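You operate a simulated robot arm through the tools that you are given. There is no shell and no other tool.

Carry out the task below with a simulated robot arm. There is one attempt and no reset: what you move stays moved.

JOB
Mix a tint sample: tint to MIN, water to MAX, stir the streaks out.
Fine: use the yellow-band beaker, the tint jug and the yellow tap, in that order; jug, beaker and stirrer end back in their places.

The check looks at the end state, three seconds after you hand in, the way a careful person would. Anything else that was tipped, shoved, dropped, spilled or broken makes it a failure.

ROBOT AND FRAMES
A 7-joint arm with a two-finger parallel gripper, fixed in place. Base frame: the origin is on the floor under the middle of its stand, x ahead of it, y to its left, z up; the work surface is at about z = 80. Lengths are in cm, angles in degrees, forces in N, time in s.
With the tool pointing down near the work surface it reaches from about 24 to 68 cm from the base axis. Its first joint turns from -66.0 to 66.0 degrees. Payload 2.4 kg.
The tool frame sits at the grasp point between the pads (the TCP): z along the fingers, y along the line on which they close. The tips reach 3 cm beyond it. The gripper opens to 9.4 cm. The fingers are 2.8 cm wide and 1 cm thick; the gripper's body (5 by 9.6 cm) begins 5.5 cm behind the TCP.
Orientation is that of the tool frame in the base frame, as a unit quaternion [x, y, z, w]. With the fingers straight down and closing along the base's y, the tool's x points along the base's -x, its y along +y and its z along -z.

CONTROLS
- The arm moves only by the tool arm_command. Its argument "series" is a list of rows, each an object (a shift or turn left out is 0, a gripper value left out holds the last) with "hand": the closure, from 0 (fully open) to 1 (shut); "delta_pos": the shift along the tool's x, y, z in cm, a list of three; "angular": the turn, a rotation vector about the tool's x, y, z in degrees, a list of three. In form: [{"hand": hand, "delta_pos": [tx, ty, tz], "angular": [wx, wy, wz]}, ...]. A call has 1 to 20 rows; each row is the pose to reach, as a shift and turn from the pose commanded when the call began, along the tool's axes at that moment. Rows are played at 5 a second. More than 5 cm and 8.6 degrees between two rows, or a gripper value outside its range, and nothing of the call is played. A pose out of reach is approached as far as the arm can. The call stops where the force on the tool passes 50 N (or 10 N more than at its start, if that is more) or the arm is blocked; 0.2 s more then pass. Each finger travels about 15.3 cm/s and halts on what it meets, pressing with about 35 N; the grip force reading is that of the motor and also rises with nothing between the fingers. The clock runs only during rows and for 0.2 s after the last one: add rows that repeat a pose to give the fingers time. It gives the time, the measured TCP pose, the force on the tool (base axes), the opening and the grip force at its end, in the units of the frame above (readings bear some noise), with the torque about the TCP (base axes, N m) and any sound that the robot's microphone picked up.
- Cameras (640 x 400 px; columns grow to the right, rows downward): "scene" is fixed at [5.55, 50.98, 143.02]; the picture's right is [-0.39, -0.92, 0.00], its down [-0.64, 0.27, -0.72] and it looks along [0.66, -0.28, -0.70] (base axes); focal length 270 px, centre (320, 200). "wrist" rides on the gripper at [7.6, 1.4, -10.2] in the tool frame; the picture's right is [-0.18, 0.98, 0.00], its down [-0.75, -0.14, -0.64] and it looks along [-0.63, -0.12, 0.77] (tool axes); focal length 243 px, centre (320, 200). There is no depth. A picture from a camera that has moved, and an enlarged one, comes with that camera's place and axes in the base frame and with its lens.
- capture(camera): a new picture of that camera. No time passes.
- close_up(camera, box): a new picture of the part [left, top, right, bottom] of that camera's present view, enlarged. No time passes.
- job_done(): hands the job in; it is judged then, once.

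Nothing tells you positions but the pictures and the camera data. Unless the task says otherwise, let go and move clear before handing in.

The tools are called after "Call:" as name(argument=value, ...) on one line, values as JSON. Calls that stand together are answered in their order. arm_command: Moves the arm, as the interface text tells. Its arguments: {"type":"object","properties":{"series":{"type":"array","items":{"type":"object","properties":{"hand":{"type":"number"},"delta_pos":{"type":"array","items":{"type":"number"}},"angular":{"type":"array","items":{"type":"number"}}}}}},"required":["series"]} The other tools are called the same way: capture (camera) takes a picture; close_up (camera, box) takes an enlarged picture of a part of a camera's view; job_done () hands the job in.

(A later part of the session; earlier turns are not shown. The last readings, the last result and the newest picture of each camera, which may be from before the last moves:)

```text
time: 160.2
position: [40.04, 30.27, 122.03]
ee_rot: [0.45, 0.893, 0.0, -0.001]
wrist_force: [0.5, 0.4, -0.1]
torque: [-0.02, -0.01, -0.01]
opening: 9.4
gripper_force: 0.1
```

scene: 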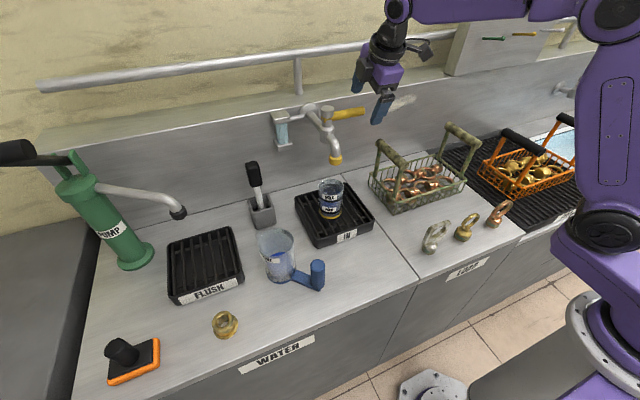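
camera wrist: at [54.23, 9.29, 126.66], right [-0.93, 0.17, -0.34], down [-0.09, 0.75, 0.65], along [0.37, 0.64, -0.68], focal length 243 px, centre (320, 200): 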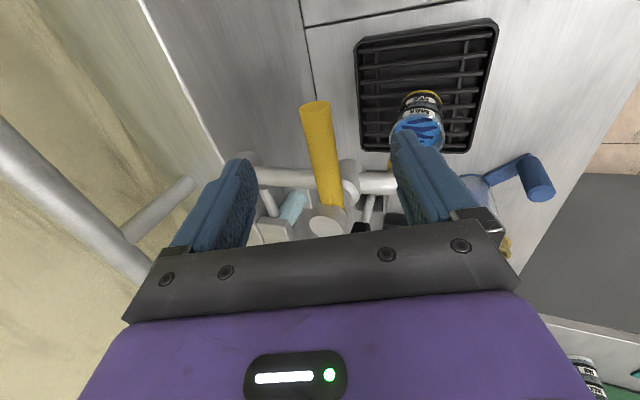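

Call:
arm_command(series=[{"angular": [0, -6, 0]}, {"angular": [0, -12, 0]}, {"angular": [0, -18, 0]}, {"angular": [0, -24, 0]}, {"angular": [0, -30, 0]}, {"angular": [0, -36, 0]}, {"angular": [0, -40, 0]}, {"angular": [0, -40, 0]}])

Call:
arm_command(series=[{"delta_pos": [1.7, 1.4, 2.8]}, {"delta_pos": [3.4, 2.8, 5.6]}, {"delta_pos": [5.1, 4.2, 8.4]}, {"delta_pos": [6.8, 5.6, 11.2]}, {"delta_pos": [8.5, 7, 14]}, {"delta_pos": [10.2, 8.4, 16.8]}, {"delta_pos": [11.9, 9.83, 19.66]}, {"delta_pos": [11.9, 9.83, 19.66]}])

Call:
capture(camera="wrist")

Call:
capture(camera="scene")

```text
time: 162.0
position: [40.04, 30.25, 122.19]
ee_rot: [0.422, 0.84, -0.153, 0.306]
wrist_force: [-0.1, -0.4, 0.7]
torque: [0.0, 0.01, 0.0]
opening: 9.42
gripper_force: 0.0
```

```text
time: 163.8
position: [49.8, 33.33, 99.23]
ee_rot: [0.423, 0.84, -0.153, 0.304]
wrist_force: [0.6, -0.9, -1.3]
torque: [0.0, 0.02, 0.0]
opening: 9.43
gripper_force: 0.1
```

```text
taken
camera wrist: at [43.49, 44.21, 102.21], right [0.87, 0.47, 0.12], down [-0.01, -0.22, 0.98], along [0.49, -0.85, -0.18], focal length 243 px, centre (320, 200)
```

wrist: 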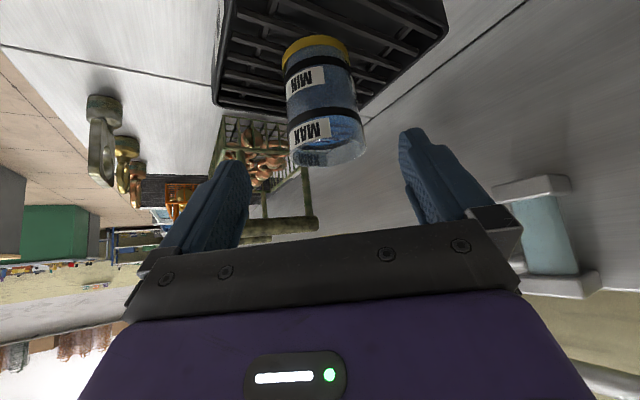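

```text
taken
```

scene: 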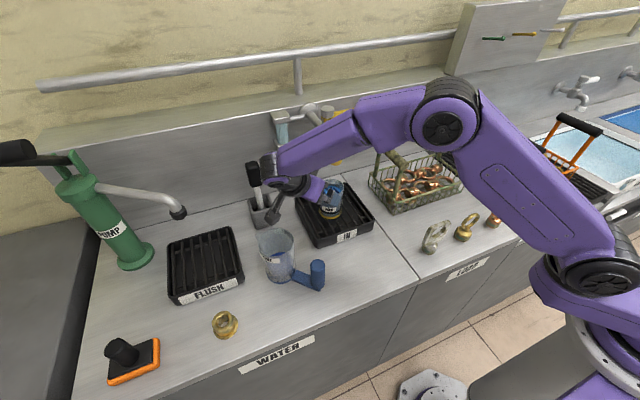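

Same alignment as before. Advancing to the beaker.

Call:
arm_command(series=[{"delta_pos": [0, 0.03, 2.5]}, {"delta_pos": [0, 0.06, 5]}, {"delta_pos": [0, 0.09, 7.5]}, {"delta_pos": [0, 0.11, 9.5]}, {"delta_pos": [-0.1, 0.13, 11.3]}, {"delta_pos": [-0.5, 0.13, 11.7]}, {"delta_pos": [-0.9, 0.13, 12]}, {"delta_pos": [-0.9, 0.13, 12]}])

Call:
capture(camera="wrist")

```text
time: 165.6
position: [55.16, 26.68, 90.76]
ee_rot: [0.423, 0.84, -0.153, 0.304]
wrist_force: [0.3, 0.3, 0.3]
torque: [0.01, -0.01, -0.01]
opening: 9.41
gripper_force: 0.0
```

```text
taken
camera wrist: at [48.76, 37.54, 93.73], right [0.87, 0.47, 0.12], down [-0.01, -0.22, 0.98], along [0.49, -0.85, -0.18], focal length 243 px, centre (320, 200)
```

wrist: 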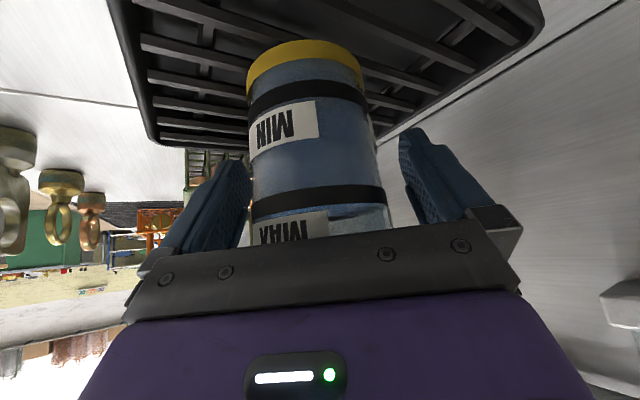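

Call:
close_up(camera="wrist", box=[235, 150, 400, 245])

```text
3.88 times, centred on (318, 198) of wrist
camera zoom: at [48.76, 37.54, 93.73], right [0.87, 0.47, 0.12], down [-0.01, -0.22, 0.98], along [0.49, -0.85, -0.18], focal length 941 px, centre (330, 210)
```

zoom: 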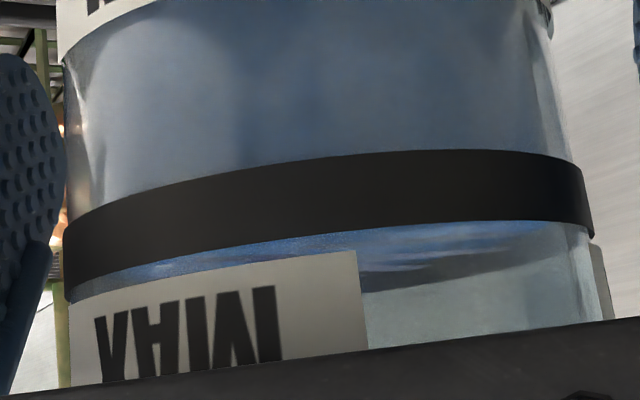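

Call:
close_up(camera="wrist", box=[325, 195, 395, 235])

```text
9.14 times, centred on (360, 215) of wrist
camera zoom: at [48.76, 37.54, 93.73], right [0.87, 0.47, 0.12], down [-0.01, -0.22, 0.98], along [0.49, -0.85, -0.18], focal length 2218 px, centre (-46, 63)
```

zoom: 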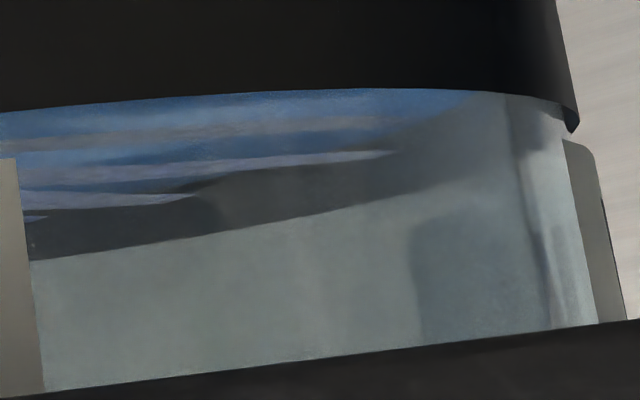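

The low-angle view shows the surface right at the middle of the MAX band. Centring by 2 mm and closing on the beaker.

Call:
arm_command(series=[{"delta_pos": [0, -0.1, 0], "hand": 0}, {"delta_pos": [0, -0.2, 0], "hand": 0.1}, {"delta_pos": [0, -0.2, 0], "hand": 0.18}, {"delta_pos": [0, -0.2, 0], "hand": 0.24}, {"delta_pos": [0, -0.2, 0], "hand": 0.3}, {"delta_pos": [0, -0.2, 0], "hand": 0.6}, {"delta_pos": [0, -0.2, 0], "hand": 1}, {"delta_pos": [0, -0.2, 0], "hand": 1}])

Call:
capture(camera="wrist")

```text
time: 167.4
position: [54.9, 26.53, 90.94]
ee_rot: [0.423, 0.84, -0.153, 0.305]
wrist_force: [1.3, -1.4, 2.0]
torque: [0.09, -0.18, 0.0]
opening: 7.14
gripper_force: 35.1
```

```text
taken
camera wrist: at [48.59, 37.4, 93.77], right [0.87, 0.47, 0.12], down [-0.01, -0.22, 0.98], along [0.49, -0.85, -0.18], focal length 243 px, centre (320, 200)
```

wrist: 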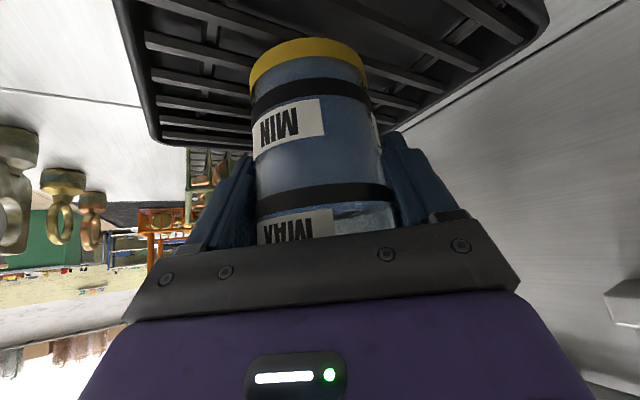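

Beaker gripped. Lifting it just off the grate, drawing it clear of the tap toward me, then raising it slowly.

Call:
arm_command(series=[{"delta_pos": [-0.16, 0, -0.19]}, {"delta_pos": [-0.32, 0, -0.383]}, {"delta_pos": [-0.15, -0.3, -0.52]}, {"delta_pos": [0, -0.56, -0.65]}, {"delta_pos": [0.2, -0.92, -0.82]}, {"delta_pos": [0.41, -1.29, -0.99]}, {"delta_pos": [0.62, -1.65, -1.16]}, {"delta_pos": [0.82, -2.01, -1.34]}, {"delta_pos": [1, -2.3, -1.48]}, {"delta_pos": [1.14, -2.57, -1.6]}, {"delta_pos": [0.8, -2.57, -2]}, {"delta_pos": [0.4, -2.57, -2.48]}, {"delta_pos": [0, -2.57, -2.96]}, {"delta_pos": [-0.5, -2.57, -3.55]}, {"delta_pos": [-1, -2.57, -4.15]}, {"delta_pos": [-1.3, -2.57, -4.5]}, {"delta_pos": [-1.43, -2.57, -4.66]}, {"delta_pos": [-1.43, -2.57, -4.66]}])

Call:
capture(camera="wrist")

Call:
close_up(camera="scene", box=[250, 130, 410, 260])

```text
time: 171.2
position: [51.85, 26.53, 95.31]
ee_rot: [0.423, 0.839, -0.154, 0.305]
wrist_force: [0.2, -0.3, -3.6]
torque: [0.0, -0.03, 0.0]
opening: 7.17
gripper_force: 34.7
```

```text
taken
camera wrist: at [45.44, 37.42, 98.21], right [0.87, 0.47, 0.12], down [-0.01, -0.22, 0.98], along [0.49, -0.85, -0.18], focal length 243 px, centre (320, 200)
```

wrist: 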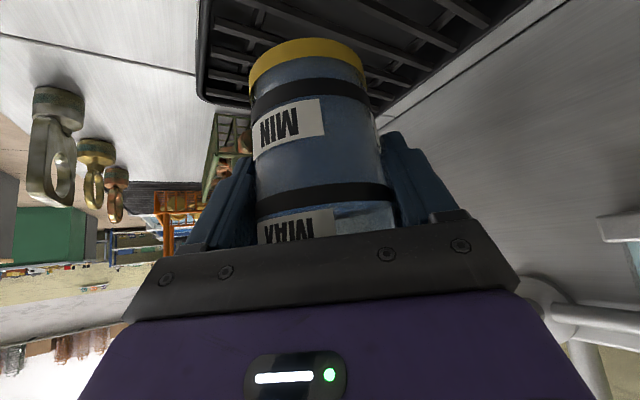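

```text
3.08 times, centred on (330, 195) of scene
camera zoom: at [5.56, 50.98, 143.02], right [-0.39, -0.92, 0.0], down [-0.64, 0.27, -0.72], along [0.66, -0.28, -0.7], focal length 831 px, centre (289, 215)
```

zoom: 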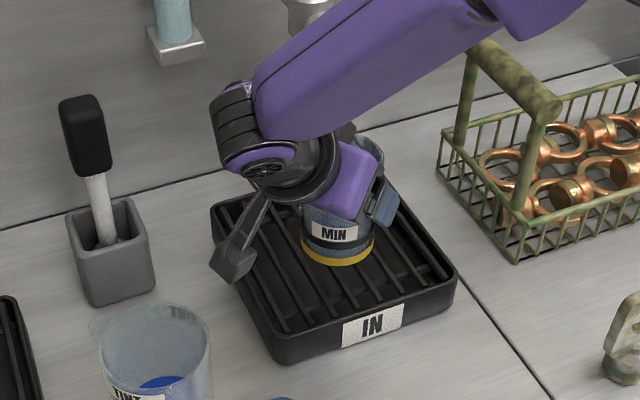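

Held level (3.6 N). Carrying it slowly back above its original spot.

Call:
arm_command(series=[{"delta_pos": [0.1, -0.32, -0.08]}, {"delta_pos": [0.34, -1.1, -0.28]}, {"delta_pos": [0.68, -2.2, -0.57]}, {"delta_pos": [1.05, -3.4, -0.87]}, {"delta_pos": [1.42, -4.6, -1.18]}, {"delta_pos": [1.78, -5.8, -1.49]}, {"delta_pos": [2.15, -7, -1.8]}, {"delta_pos": [2.52, -8.2, -2.1]}, {"delta_pos": [2.88, -9.4, -2.42]}, {"delta_pos": [3.25, -10.6, -2.73]}, {"delta_pos": [3.62, -11.8, -3.03]}, {"delta_pos": [3.96, -12.9, -3.32]}, {"delta_pos": [4.26, -13.9, -3.57]}, {"delta_pos": [4.51, -14.7, -3.78]}, {"delta_pos": [4.7, -15.3, -3.93]}, {"delta_pos": [4.82, -15.7, -4.04]}, {"delta_pos": [4.87, -15.87, -4.08]}, {"delta_pos": [4.87, -15.87, -4.08]}])

Call:
capture(camera="wrist")

Call:
capture(camera="scene")

```text
time: 175.0
position: [35.25, 22.11, 95.39]
ee_rot: [0.422, 0.84, -0.153, 0.305]
wrist_force: [-1.0, 0.0, -3.1]
torque: [0.0, -0.03, -0.02]
opening: 7.12
gripper_force: 34.9
```

```text
taken
camera wrist: at [28.9, 33.03, 98.23], right [0.87, 0.47, 0.12], down [-0.01, -0.22, 0.98], along [0.49, -0.85, -0.18], focal length 243 px, centre (320, 200)
```

wrist: 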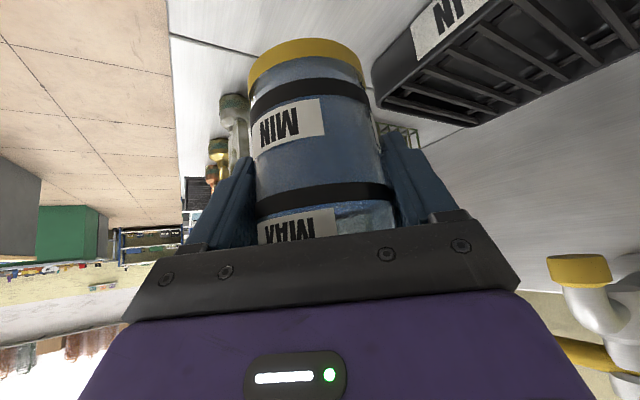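

```text
taken
```

scene: 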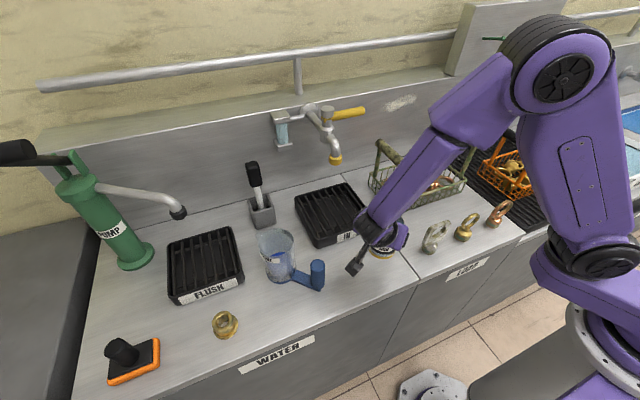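

Lowering gently toward the bench.

Call:
arm_command(series=[{"delta_pos": [0.3, 0.05, 0.36]}, {"delta_pos": [0.9, 0.1, 1.07]}, {"delta_pos": [1.6, 0.1, 1.9]}, {"delta_pos": [2.3, 0.1, 2.74]}, {"delta_pos": [3, 0.1, 3.57]}, {"delta_pos": [3.7, 0.1, 4.4]}, {"delta_pos": [4.3, 0.1, 5.12]}, {"delta_pos": [4.75, 0.1, 5.66]}, {"delta_pos": [5.1, 0.1, 6.07]}, {"delta_pos": [5.27, 0.1, 6.28]}, {"delta_pos": [5.27, 0.1, 6.28]}])

Call:
close_up(camera="scene", box=[300, 190, 460, 310])

```text
time: 177.4
position: [35.27, 22.28, 87.08]
ee_rot: [0.422, 0.84, -0.154, 0.305]
wrist_force: [0.3, -0.1, -2.6]
torque: [0.01, -0.01, -0.02]
opening: 7.1
gripper_force: 35.0
```

```text
3.33 times, centred on (380, 250) of scene
camera zoom: at [5.56, 50.98, 143.02], right [-0.39, -0.92, 0.0], down [-0.64, 0.27, -0.72], along [0.66, -0.28, -0.7], focal length 900 px, centre (120, 33)
```

zoom: 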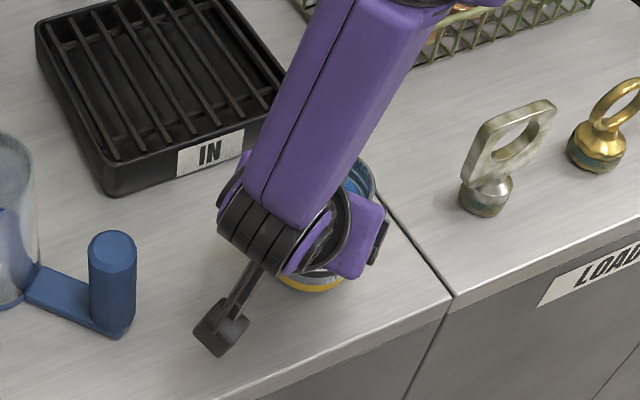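

Close to the surface now; stepping down until light contact.

Call:
arm_command(series=[{"delta_pos": [0.08, 0, 0.1]}, {"delta_pos": [0.16, 0, 0.19]}, {"delta_pos": [0.16, 0, 0.19]}])

Call:
arm_command(series=[{"delta_pos": [0.05, 0, 0.06]}, {"delta_pos": [0.1, 0, 0.115]}, {"delta_pos": [0.1, 0, 0.115]}])

```text
time: 178.2
position: [35.35, 22.22, 86.72]
ee_rot: [0.422, 0.84, -0.153, 0.305]
wrist_force: [0.0, 0.2, -2.1]
torque: [0.05, -0.03, 0.01]
opening: 7.12
gripper_force: 35.0
```

```text
time: 179.0
position: [35.31, 22.21, 86.61]
ee_rot: [0.423, 0.84, -0.154, 0.304]
wrist_force: [-1.0, 0.1, -2.9]
torque: [0.05, -0.01, 0.0]
opening: 7.09
gripper_force: 35.0
```

Call:
arm_command(series=[{"delta_pos": [0.05, 0, 0.06]}, {"delta_pos": [0.1, 0, 0.115]}, {"delta_pos": [0.1, 0, 0.115]}])

```text
time: 179.8
position: [35.42, 22.19, 86.54]
ee_rot: [0.423, 0.84, -0.153, 0.305]
wrist_force: [-1.0, 0.7, 1.9]
torque: [0.12, -0.08, 0.04]
opening: 7.07
gripper_force: 35.3
```

Call:
arm_command(series=[{"delta_pos": [0.03, 0, 0.04]}, {"delta_pos": [0.05, 0, 0.06]}, {"delta_pos": [0.05, 0, 0.06]}])

Call:
arm_command(series=[{"hand": 0.4}, {"hand": 0.2}, {"hand": 0.08}, {"hand": 0}, {"hand": 0}])

Call:
capture(camera="wrist")

```text
time: 180.6
position: [35.22, 22.2, 86.53]
ee_rot: [0.422, 0.839, -0.153, 0.306]
wrist_force: [2.3, 0.1, 15.1]
torque: [0.31, -0.54, 0.02]
opening: 7.09
gripper_force: 34.8
```

```text
time: 181.8
position: [35.26, 22.25, 86.47]
ee_rot: [0.422, 0.84, -0.153, 0.306]
wrist_force: [0.1, -0.2, 0.1]
torque: [-0.01, -0.02, -0.01]
opening: 9.38
gripper_force: 0.1
```

```text
taken
camera wrist: at [28.92, 33.1, 89.37], right [0.87, 0.47, 0.12], down [-0.01, -0.22, 0.98], along [0.49, -0.85, -0.18], focal length 243 px, centre (320, 200)
```

wrist: 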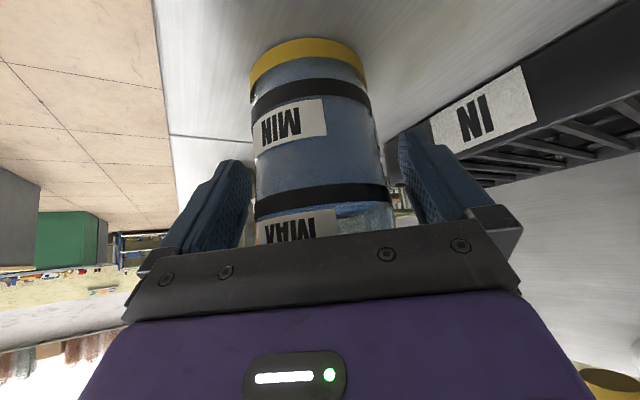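

The beaker is back in its place and released. Backing out along the fingers and up.

Call:
arm_command(series=[{"delta_pos": [0, 0, -1.2]}, {"delta_pos": [0, 0, -3]}, {"delta_pos": [0, 0, -5.5]}, {"delta_pos": [0, 0, -8]}, {"delta_pos": [0, 0, -11]}, {"delta_pos": [-2, 0, -14]}, {"delta_pos": [-4.5, 0, -17]}, {"delta_pos": [-7, 0, -20]}, {"delta_pos": [-7, 0, -20]}])

Call:
capture(camera="scene")

Call:
close_up(camera="scene", box=[340, 210, 420, 290])

Call:
close_up(camera="scene", box=[220, 140, 320, 240])

```text
time: 183.8
position: [30.69, 28.05, 106.36]
ee_rot: [0.423, 0.84, -0.154, 0.305]
wrist_force: [0.1, -1.1, 0.8]
torque: [0.03, 0.01, 0.02]
opening: 9.39
gripper_force: 0.1
```

```text
taken
```

scene: 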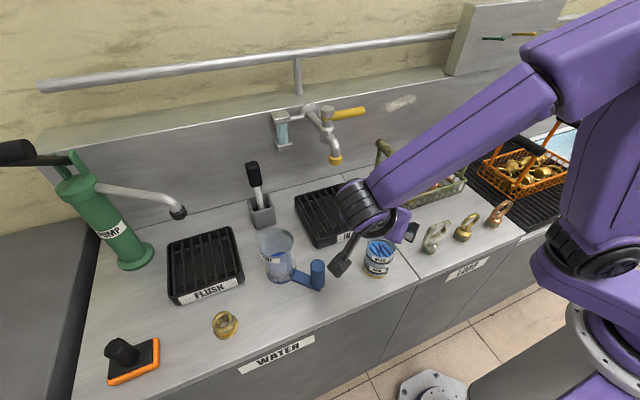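

```text
5.00 times, centred on (380, 250) of scene
camera zoom: at [5.55, 50.98, 143.02], right [-0.39, -0.92, 0.0], down [-0.64, 0.27, -0.72], along [0.66, -0.28, -0.7], focal length 1350 px, centre (20, -50)
```

zoom: 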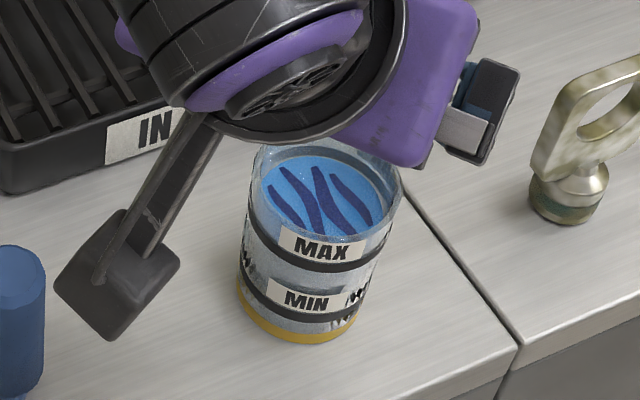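

```text
4.00 times, centred on (270, 190) of scene
camera zoom: at [5.55, 50.98, 143.02], right [-0.39, -0.92, 0.0], down [-0.64, 0.27, -0.72], along [0.66, -0.28, -0.7], focal length 1080 px, centre (520, 240)
```

zoom: 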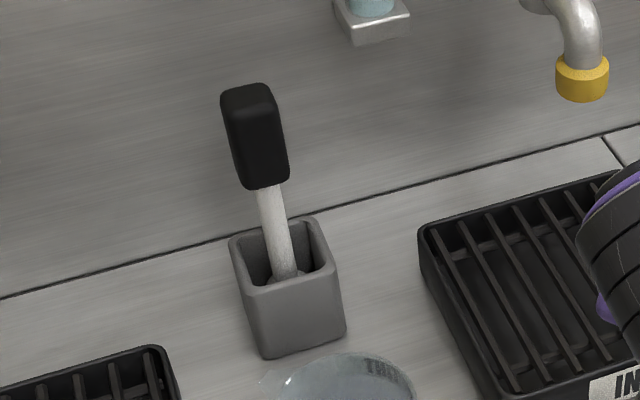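

The beaker is home, full to MAX with dark streaks to be stirred out. The stirrer stands about 77 cm out, so it needs an outward-tilted grip; I'll move over and turn the camera to it first.

Call:
arm_command(series=[{"delta_pos": [-1.4, 3.4, -0.9]}, {"delta_pos": [-2.8, 6.7, -1.8]}, {"delta_pos": [-4.2, 10.1, -2.7]}, {"delta_pos": [-5.6, 13.4, -3.6]}, {"delta_pos": [-7.05, 16.8, -4.54]}, {"delta_pos": [-7.05, 16.8, -4.54], "angular": [-4.91, 0, -5.85]}, {"delta_pos": [-7.05, 16.8, -4.54], "angular": [-9.82, 0, -11.7]}, {"delta_pos": [-7.05, 16.8, -4.54], "angular": [-14.73, 0, -17.55]}, {"delta_pos": [-7.05, 16.8, -4.54], "angular": [-19.64, 0, -23.4]}, {"delta_pos": [-7.05, 16.8, -4.54], "angular": [-24.55, 0, -29.25]}, {"delta_pos": [-7.05, 16.8, -4.54], "angular": [-29.46, 0, -35.1]}, {"delta_pos": [-7.05, 16.8, -4.54], "angular": [-34.4, 0, -41]}, {"delta_pos": [-7.05, 16.8, -4.54], "angular": [-34.4, 0, -41]}])

Call:
capture(camera="wrist")

Call:
capture(camera="scene")

```text
time: 186.6
position: [45.72, 36.23, 114.33]
ee_rot: [-0.002, 0.94, 0.001, 0.341]
wrist_force: [0.2, -0.1, 0.4]
torque: [-0.01, 0.04, 0.0]
opening: 9.4
gripper_force: 0.1
```

```text
taken
camera wrist: at [33.29, 37.63, 117.2], right [0.14, 0.98, 0.12], down [0.17, -0.14, 0.98], along [0.98, -0.11, -0.18], focal length 243 px, centre (320, 200)
```

wrist: 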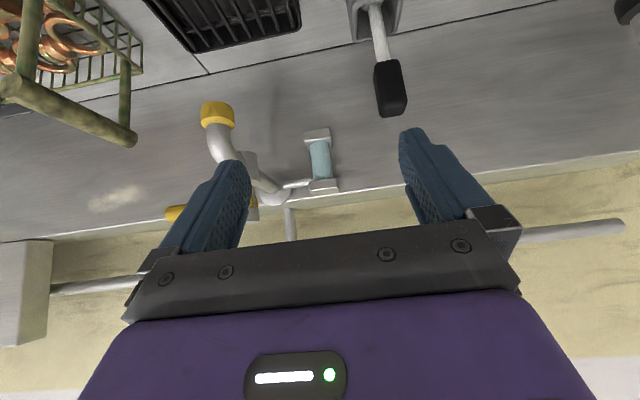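

```text
taken
```

scene: 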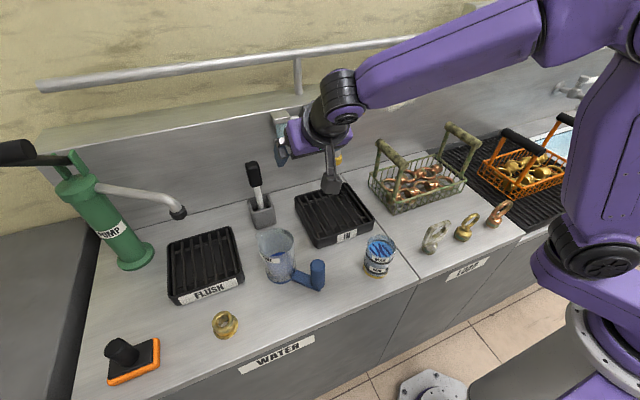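

Smooth. The stirrer is in the wrist view; zooming to measure its position and orientation.

Call:
close_up(camera="wrist", box=[330, 0, 450, 130])

Call:
close_up(camera="scene", box=[235, 150, 290, 235])

```text
3.08 times, centred on (390, 65) of wrist
camera zoom: at [33.29, 37.63, 117.2], right [0.14, 0.98, 0.12], down [0.17, -0.14, 0.98], along [0.98, -0.11, -0.18], focal length 746 px, centre (105, 615)
```

zoom: 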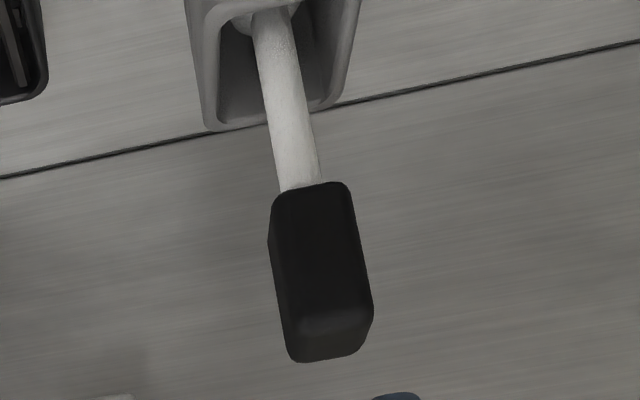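

```text
4.71 times, centred on (262, 192) of scene
camera zoom: at [5.55, 50.98, 143.02], right [-0.39, -0.92, 0.0], down [-0.64, 0.27, -0.72], along [0.66, -0.28, -0.7], focal length 1271 px, centre (591, 235)
```

zoom: 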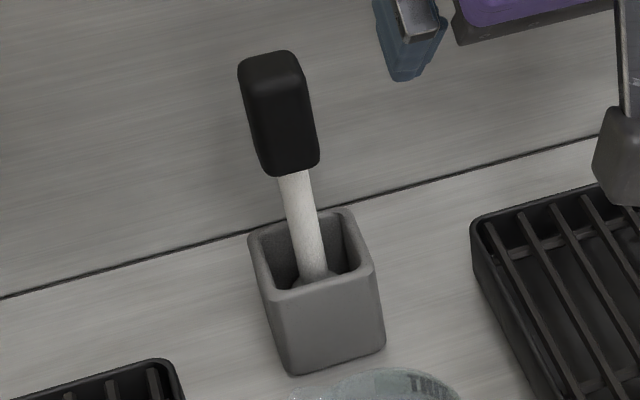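

The stirrer handle is upright and square to the base axes: top at about (63.9, 45.2, 101.2), bottom at z 93.6. I'll tilt the hand to 55° and move to a pre-grasp in front of it.

Call:
arm_command(series=[{"delta_pos": [0, 0, 0], "angular": [0, -5, 0]}, {"delta_pos": [0, 0, 0], "angular": [0, -10, 0]}, {"delta_pos": [0, 0, 0], "angular": [0, -15, 0]}, {"delta_pos": [-0.1, 2.2, 3.6], "angular": [0, -15, 0]}, {"delta_pos": [-0.2, 4.4, 7.2], "angular": [0, -15, 0]}, {"delta_pos": [-0.3, 6.6, 10.8], "angular": [0, -15, 0]}, {"delta_pos": [-0.47, 9, 14.86], "angular": [0, -15, 0]}, {"delta_pos": [-0.47, 9, 14.86], "angular": [0, -15, 0]}])

Call:
capture(camera="wrist")

Call:
capture(camera="scene")

```text
time: 188.4
position: [55.67, 45.46, 103.12]
ee_rot: [0.0, 0.887, 0.0, 0.461]
wrist_force: [0.2, 0.0, 0.1]
torque: [-0.02, -0.02, 0.01]
opening: 9.39
gripper_force: 0.0
```

```text
taken
camera wrist: at [42.71, 46.86, 102.64], right [0.1, 0.98, 0.15], down [-0.09, -0.14, 0.99], along [0.99, -0.12, 0.08], focal length 243 px, centre (320, 200)
```

wrist: 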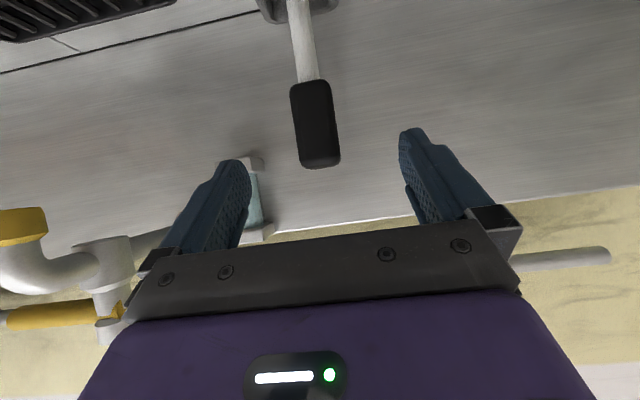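

```text
taken
```

scene: 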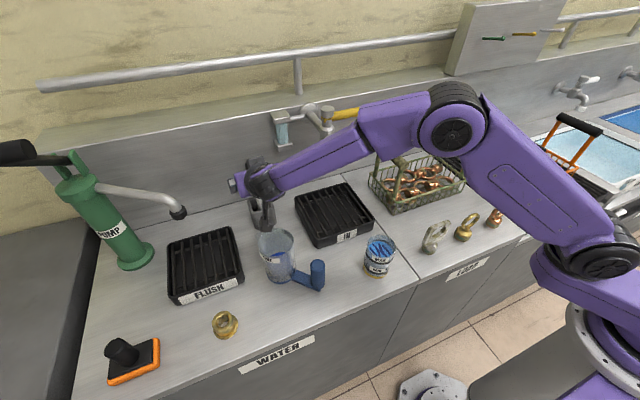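

The handle is nearly centred. Advancing onto it.

Call:
arm_command(series=[{"delta_pos": [-0.05, -0.46, 2]}, {"delta_pos": [-0.1, -0.46, 4]}, {"delta_pos": [-0.15, -0.46, 6]}, {"delta_pos": [-0.2, -0.46, 8]}, {"delta_pos": [-0.2, -0.46, 9.85]}, {"delta_pos": [-0.2, -0.46, 9.85]}])

Call:
capture(camera="wrist")

Call:
close_up(camera="scene", box=[200, 120, 360, 260])

```text
time: 189.8
position: [63.82, 44.84, 97.57]
ee_rot: [-0.001, 0.887, 0.001, 0.461]
wrist_force: [0.2, 0.1, -0.6]
torque: [0.02, -0.03, -0.04]
opening: 9.4
gripper_force: 0.1
```

```text
taken
camera wrist: at [51.0, 46.29, 97.23], right [0.1, 0.98, 0.15], down [-0.09, -0.14, 0.99], along [0.99, -0.12, 0.08], focal length 243 px, centre (320, 200)
```

wrist: 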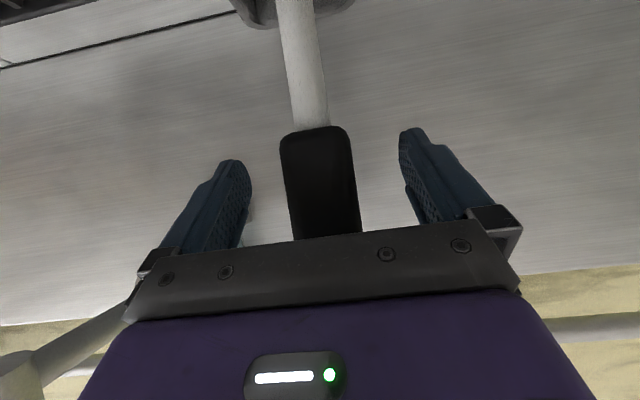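

```text
2.86 times, centred on (280, 190) of scene
camera zoom: at [5.55, 50.98, 143.02], right [-0.39, -0.92, 0.0], down [-0.64, 0.27, -0.72], along [0.66, -0.28, -0.7], focal length 772 px, centre (434, 229)
```

zoom: 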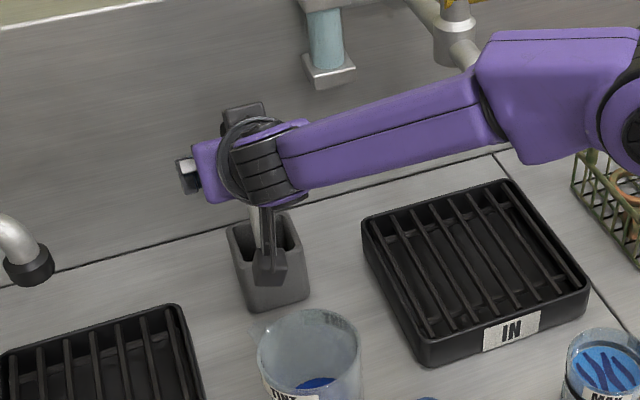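

Handle well centred between the pads. Closing the grip.

Call:
arm_command(series=[{"delta_pos": [0, 0.15, 0], "hand": 0.2}, {"delta_pos": [0, 0.15, 0], "hand": 0.5}, {"delta_pos": [0, 0.15, 0], "hand": 0.8}, {"delta_pos": [0, 0.15, 0], "hand": 1}, {"delta_pos": [0, 0.15, 0], "hand": 1}, {"delta_pos": [0, 0.15, 0], "hand": 1}])

Call:
capture(camera="wrist")

```text
time: 191.2
position: [63.96, 44.91, 97.64]
ee_rot: [0.0, 0.887, 0.001, 0.461]
wrist_force: [0.0, -0.2, 0.2]
torque: [0.0, 0.0, 0.02]
opening: 3.79
gripper_force: 35.2
```

```text
taken
camera wrist: at [50.96, 46.44, 97.28], right [0.1, 0.98, 0.15], down [-0.09, -0.14, 0.99], along [0.99, -0.12, 0.08], focal length 243 px, centre (320, 200)
```

wrist: 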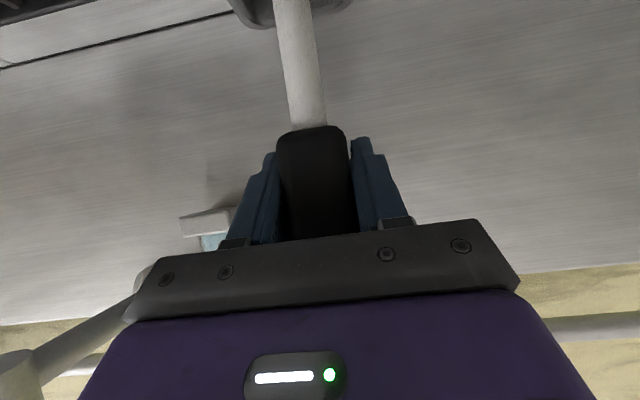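

Gripped. Lifting the stirrer straight up out of its holder.

Call:
arm_command(series=[{"delta_pos": [-0.4, 0, -0.29]}, {"delta_pos": [-1, 0, -0.7]}, {"delta_pos": [-1.8, 0, -1.27]}, {"delta_pos": [-2.6, 0, -1.83]}, {"delta_pos": [-3.4, 0, -2.4]}, {"delta_pos": [-4.2, 0, -2.96]}, {"delta_pos": [-5, 0, -3.5]}, {"delta_pos": [-5.7, 0, -4]}, {"delta_pos": [-6.3, 0, -4.43]}, {"delta_pos": [-6.3, 0, -4.43]}])

Call:
capture(camera="wrist")

Call:
close_up(camera="scene", box=[200, 100, 360, 260])

```text
time: 193.4
position: [63.95, 44.79, 105.44]
ee_rot: [-0.001, 0.888, 0.001, 0.461]
wrist_force: [0.2, -0.8, -0.5]
torque: [-0.02, 0.01, 0.03]
opening: 3.78
gripper_force: 35.4
```

```text
taken
camera wrist: at [51.03, 46.32, 105.01], right [0.1, 0.98, 0.15], down [-0.09, -0.14, 0.99], along [0.99, -0.12, 0.08], focal length 243 px, centre (320, 200)
```

wrist: 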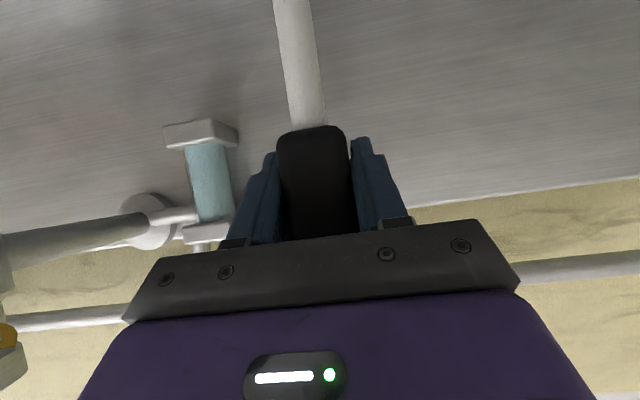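

```text
2.50 times, centred on (280, 180) of scene
camera zoom: at [5.55, 50.98, 143.02], right [-0.39, -0.92, 0.0], down [-0.64, 0.27, -0.72], along [0.66, -0.28, -0.7], focal length 675 px, centre (420, 250)
```

zoom: 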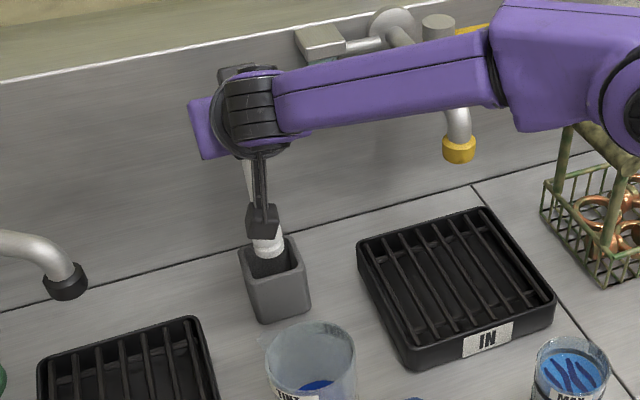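

Call:
arm_command(series=[{"delta_pos": [-0.8, 0, -0.57]}, {"delta_pos": [-1.64, 0, -1.15]}, {"delta_pos": [-2.4, 0, -1.7]}, {"delta_pos": [-2.4, 0, -1.7]}])

Call:
close_up(camera="scene", box=[240, 120, 310, 240])

```text
time: 194.4
position: [63.69, 44.93, 108.33]
ee_rot: [0.0, 0.887, 0.0, 0.461]
wrist_force: [-0.1, -0.8, -0.2]
torque: [-0.01, -0.04, 0.01]
opening: 3.78
gripper_force: 34.9
```

```text
3.33 times, centred on (275, 180) of scene
camera zoom: at [5.55, 50.98, 143.02], right [-0.39, -0.92, 0.0], down [-0.64, 0.27, -0.72], along [0.66, -0.28, -0.7], focal length 900 px, centre (470, 267)
```

zoom: 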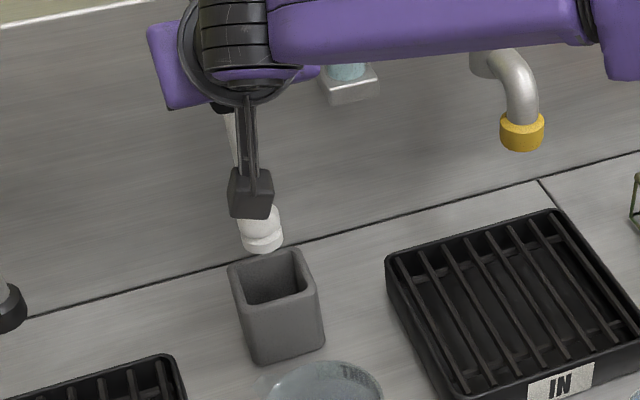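

The stirrer (white cylindrical head) is clear of the holder. Carrying it to the beaker while swinging the hand's lean to the front-left.

Call:
arm_command(series=[{"delta_pos": [0.7, -1, -1.05], "angular": [3.5, 0, 2.5]}, {"delta_pos": [1.8, -2.6, -2.7], "angular": [8.5, 0, 6]}, {"delta_pos": [3.1, -4.5, -4.75], "angular": [14, 0, 9.85]}, {"delta_pos": [4.4, -6.4, -6.8], "angular": [19.5, 0, 13.7]}, {"delta_pos": [5.7, -8.3, -8.8], "angular": [25, 0, 17.55]}, {"delta_pos": [7, -10.2, -10.8], "angular": [30.5, 0, 21.4]}, {"delta_pos": [8.3, -12.1, -12.8], "angular": [36, 0, 25.3]}, {"delta_pos": [9.6, -14, -14.8], "angular": [41, 0, 28.8]}, {"delta_pos": [10.9, -15.9, -16.8], "angular": [44.2, 0, 31.05]}, {"delta_pos": [12.2, -17.8, -18.8], "angular": [44.2, 0, 31.05]}, {"delta_pos": [13.5, -19.7, -20.8], "angular": [44.2, 0, 31.05]}, {"delta_pos": [14.6, -21.4, -22.5], "angular": [44.2, 0, 31.05]}, {"delta_pos": [15.3, -22.4, -23.6], "angular": [44.2, 0, 31.05]}, {"delta_pos": [15.5, -22.7, -23.9], "angular": [44.2, 0, 31.05]}, {"delta_pos": [15.5, -22.7, -23.9], "angular": [44.2, 0, 31.05]}])

Call:
capture(camera="wrist")

Call:
capture(camera="scene")

```text
time: 197.6
position: [35.57, 22.01, 109.33]
ee_rot: [0.402, 0.791, -0.208, 0.411]
wrist_force: [-0.1, -0.1, -1.8]
torque: [-0.02, 0.01, 0.01]
opening: 3.77
gripper_force: 34.6
```

```text
taken
camera wrist: at [29.07, 33.23, 108.92], right [0.86, 0.49, 0.15], down [-0.17, -0.01, 0.99], along [0.49, -0.87, 0.07], focal length 243 px, centre (320, 200)
```

wrist: 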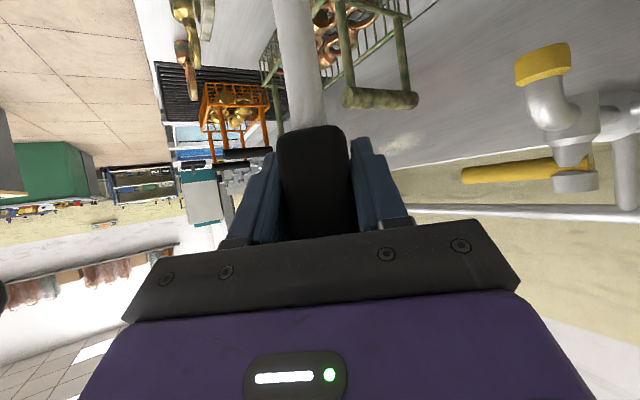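

```text
taken
```

scene: 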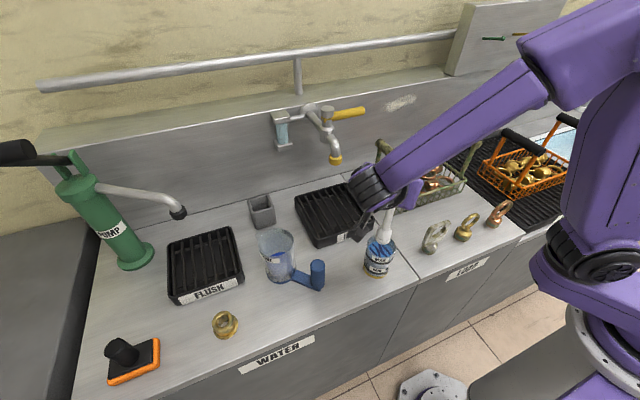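

The stirrer is above the beaker. Zooming in to check alignment before lowering.

Call:
close_up(camera="scene", box=[345, 190, 425, 290])

```text
4.00 times, centred on (385, 240) of scene
camera zoom: at [5.55, 50.98, 143.02], right [-0.39, -0.92, 0.0], down [-0.64, 0.27, -0.72], along [0.66, -0.28, -0.7], focal length 1080 px, centre (60, 40)
```

zoom: 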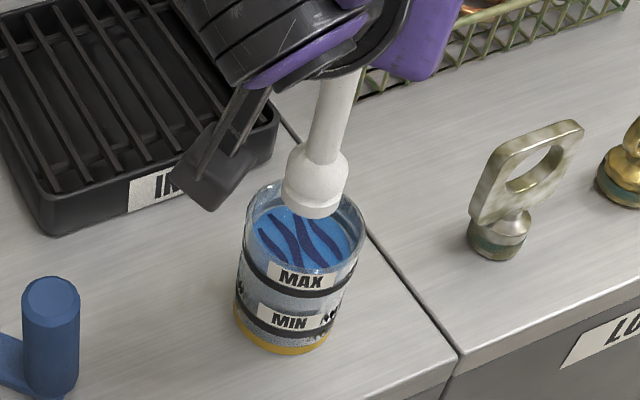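

Alignment is within a few millimetres of the beaker's axis. Correcting slightly and lowering the head into the liquid slowly.

Call:
arm_command(series=[{"delta_pos": [0.2, 0, -0.28]}, {"delta_pos": [0.9, 0, 0.2]}, {"delta_pos": [1.8, 0, 0.84]}, {"delta_pos": [2.7, 0, 1.47]}, {"delta_pos": [3.6, 0, 2.1]}, {"delta_pos": [4.4, 0, 2.67]}, {"delta_pos": [5.1, 0, 3.16]}, {"delta_pos": [5.7, 0, 3.58]}, {"delta_pos": [6.2, 0, 3.94]}, {"delta_pos": [6.57, 0, 4.2]}, {"delta_pos": [6.57, 0, 4.2]}])

Call:
close_up(camera="scene", box=[345, 190, 425, 290])

Call:
capture(camera="wrist")

```text
time: 200.0
position: [35.41, 22.33, 101.61]
ee_rot: [0.402, 0.791, -0.208, 0.411]
wrist_force: [-0.3, 0.1, -1.5]
torque: [0.02, 0.04, 0.02]
opening: 3.79
gripper_force: 35.2
```

```text
4.00 times, centred on (385, 240) of scene
camera zoom: at [5.55, 50.98, 143.02], right [-0.39, -0.92, 0.0], down [-0.64, 0.27, -0.72], along [0.66, -0.28, -0.7], focal length 1080 px, centre (60, 40)
```

zoom: 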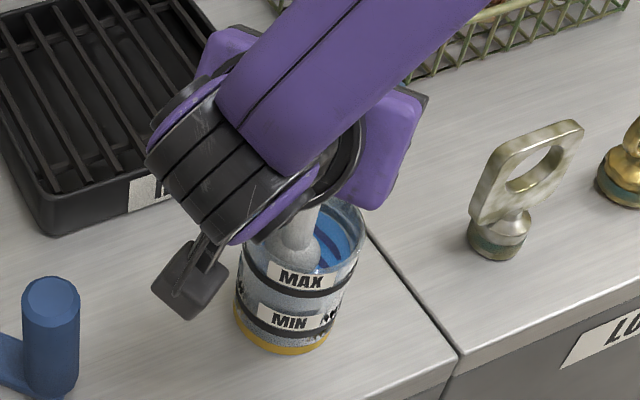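

```text
taken
camera wrist: at [28.89, 33.64, 101.26], right [0.86, 0.49, 0.15], down [-0.17, -0.01, 0.99], along [0.49, -0.87, 0.07], focal length 243 px, centre (320, 200)
```

wrist: 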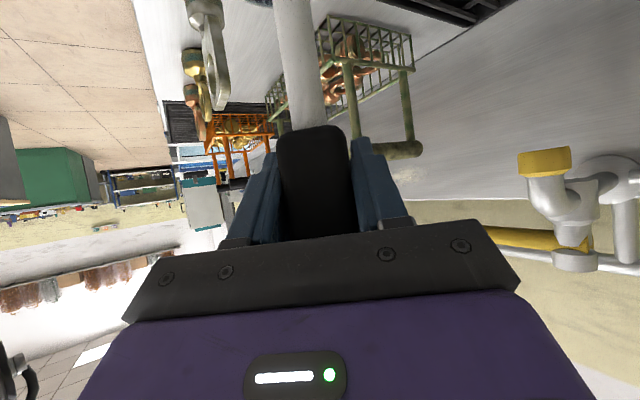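

Call:
close_up(camera="scene", box=[365, 230, 405, 270])

```text
10.00 times, centred on (385, 250) of scene
camera zoom: at [5.55, 50.98, 143.02], right [-0.39, -0.92, 0.0], down [-0.64, 0.27, -0.72], along [0.66, -0.28, -0.7], focal length 2701 px, centre (-330, -300)
```

zoom: 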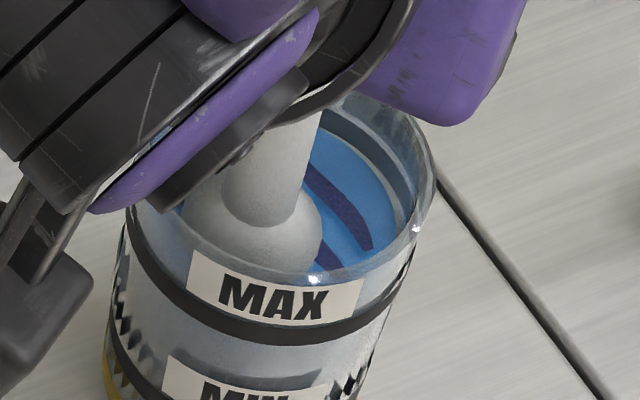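

The head is in the liquid and roughly central. Starting gentle circles of about 1 cm radius, a little deeper.

Call:
arm_command(series=[{"delta_pos": [0.4, 0, 0.29]}, {"delta_pos": [0.817, 0, 0.575]}, {"delta_pos": [0.479, 0.807, 1.058]}, {"delta_pos": [0.907, 0.988, 0.451]}, {"delta_pos": [1.282, 0.59, -0.084]}, {"delta_pos": [1.385, -0.153, -0.232]}, {"delta_pos": [1.155, -0.807, 0.092]}, {"delta_pos": [0.727, -0.988, 0.699]}, {"delta_pos": [0.352, -0.59, 1.234]}, {"delta_pos": [0.249, 0.153, 1.382]}, {"delta_pos": [0.479, 0.807, 1.058]}, {"delta_pos": [0.907, 0.988, 0.451]}, {"delta_pos": [1.282, 0.59, -0.084]}, {"delta_pos": [1.385, -0.153, -0.232]}, {"delta_pos": [1.155, -0.807, 0.092]}, {"delta_pos": [0.727, -0.988, 0.699]}, {"delta_pos": [0.352, -0.59, 1.234]}, {"delta_pos": [0.249, 0.153, 1.382]}, {"delta_pos": [0.817, 0, 0.575]}])

Call:
close_up(camera="scene", box=[345, 210, 425, 290])

```text
time: 204.0
position: [35.35, 22.54, 100.63]
ee_rot: [0.403, 0.791, -0.209, 0.411]
wrist_force: [-0.3, -1.0, -1.5]
torque: [0.0, -0.04, 0.01]
opening: 3.75
gripper_force: 34.8
```

```text
5.00 times, centred on (385, 250) of scene
camera zoom: at [5.56, 50.98, 143.02], right [-0.39, -0.92, 0.0], down [-0.64, 0.27, -0.72], along [0.66, -0.28, -0.7], focal length 1350 px, centre (-5, -50)
```

zoom: 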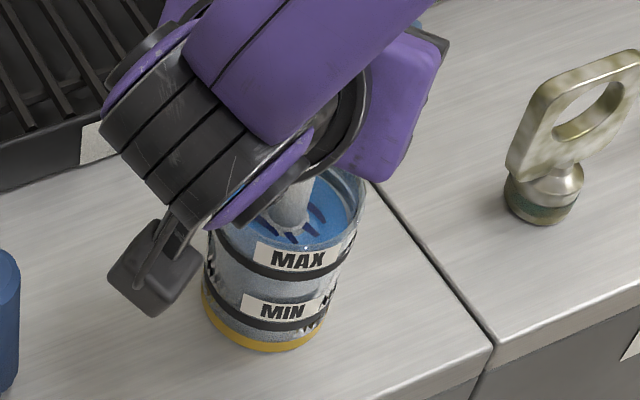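

The streaks are thinning. Continuing with more circles.

Call:
arm_command(series=[{"delta_pos": [-0.338, 0.807, 0.483]}, {"delta_pos": [0.09, 0.988, -0.124]}, {"delta_pos": [0.465, 0.59, -0.659]}, {"delta_pos": [0.568, -0.153, -0.807]}, {"delta_pos": [0.338, -0.807, -0.483]}, {"delta_pos": [-0.09, -0.988, 0.124]}, {"delta_pos": [-0.465, -0.59, 0.659]}, {"delta_pos": [-0.568, 0.153, 0.807]}, {"delta_pos": [-0.338, 0.807, 0.483]}, {"delta_pos": [0.09, 0.988, -0.124]}, {"delta_pos": [0.465, 0.59, -0.659]}, {"delta_pos": [0.568, -0.153, -0.807]}, {"delta_pos": [0.338, -0.807, -0.483]}, {"delta_pos": [-0.09, -0.988, 0.124]}, {"delta_pos": [-0.465, -0.59, 0.659]}, {"delta_pos": [-0.568, 0.153, 0.807]}, {"delta_pos": [-0.338, 0.807, 0.483]}, {"delta_pos": [0, 0, 0]}])

Call:
close_up(camera="scene", box=[345, 210, 425, 290])

Call:
arm_command(series=[{"delta_pos": [-0.338, 0.807, 0.483]}, {"delta_pos": [0.09, 0.988, -0.124]}, {"delta_pos": [0.465, 0.59, -0.659]}, {"delta_pos": [0.568, -0.153, -0.807]}, {"delta_pos": [0.338, -0.807, -0.483]}, {"delta_pos": [-0.09, -0.988, 0.124]}, {"delta_pos": [-0.465, -0.59, 0.659]}, {"delta_pos": [-0.568, 0.153, 0.807]}, {"delta_pos": [-0.338, 0.807, 0.483]}, {"delta_pos": [0.09, 0.988, -0.124]}, {"delta_pos": [0.465, 0.59, -0.659]}, {"delta_pos": [0.568, -0.153, -0.807]}, {"delta_pos": [0.338, -0.807, -0.483]}, {"delta_pos": [-0.09, -0.988, 0.124]}, {"delta_pos": [-0.465, -0.59, 0.659]}, {"delta_pos": [-0.568, 0.153, 0.807]}, {"delta_pos": [-0.338, 0.807, 0.483]}, {"delta_pos": [0, 0, 0]}])

Call:
close_up(camera="scene", box=[345, 210, 425, 290])

```text
time: 207.8
position: [35.11, 22.41, 100.63]
ee_rot: [0.403, 0.791, -0.209, 0.411]
wrist_force: [0.6, 0.3, -0.8]
torque: [-0.02, 0.02, 0.01]
opening: 3.79
gripper_force: 35.2
```

```text
5.00 times, centred on (385, 250) of scene
camera zoom: at [5.56, 50.98, 143.02], right [-0.39, -0.92, 0.0], down [-0.64, 0.27, -0.72], along [0.66, -0.28, -0.7], focal length 1350 px, centre (-5, -50)
```

zoom: 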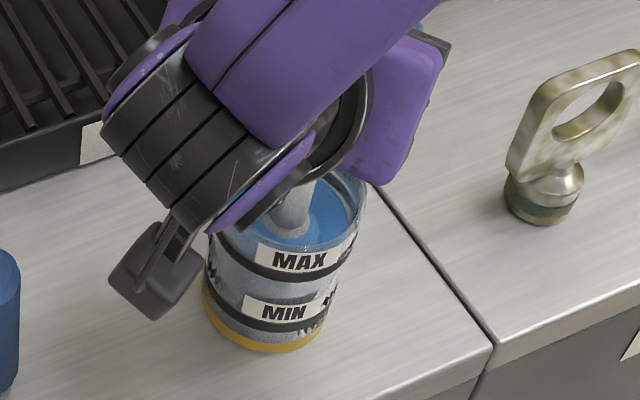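

```text
time: 211.6
position: [35.21, 22.45, 100.65]
ee_rot: [0.402, 0.791, -0.209, 0.411]
wrist_force: [0.3, -0.6, -0.7]
torque: [-0.01, -0.01, -0.03]
opening: 3.76
gripper_force: 35.0
```

```text
5.00 times, centred on (385, 250) of scene
camera zoom: at [5.56, 50.98, 143.02], right [-0.39, -0.92, 0.0], down [-0.64, 0.27, -0.72], along [0.66, -0.28, -0.7], focal length 1350 px, centre (-5, -50)
```

zoom: 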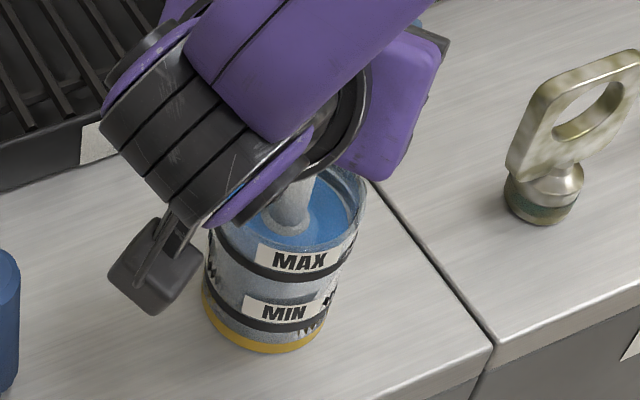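

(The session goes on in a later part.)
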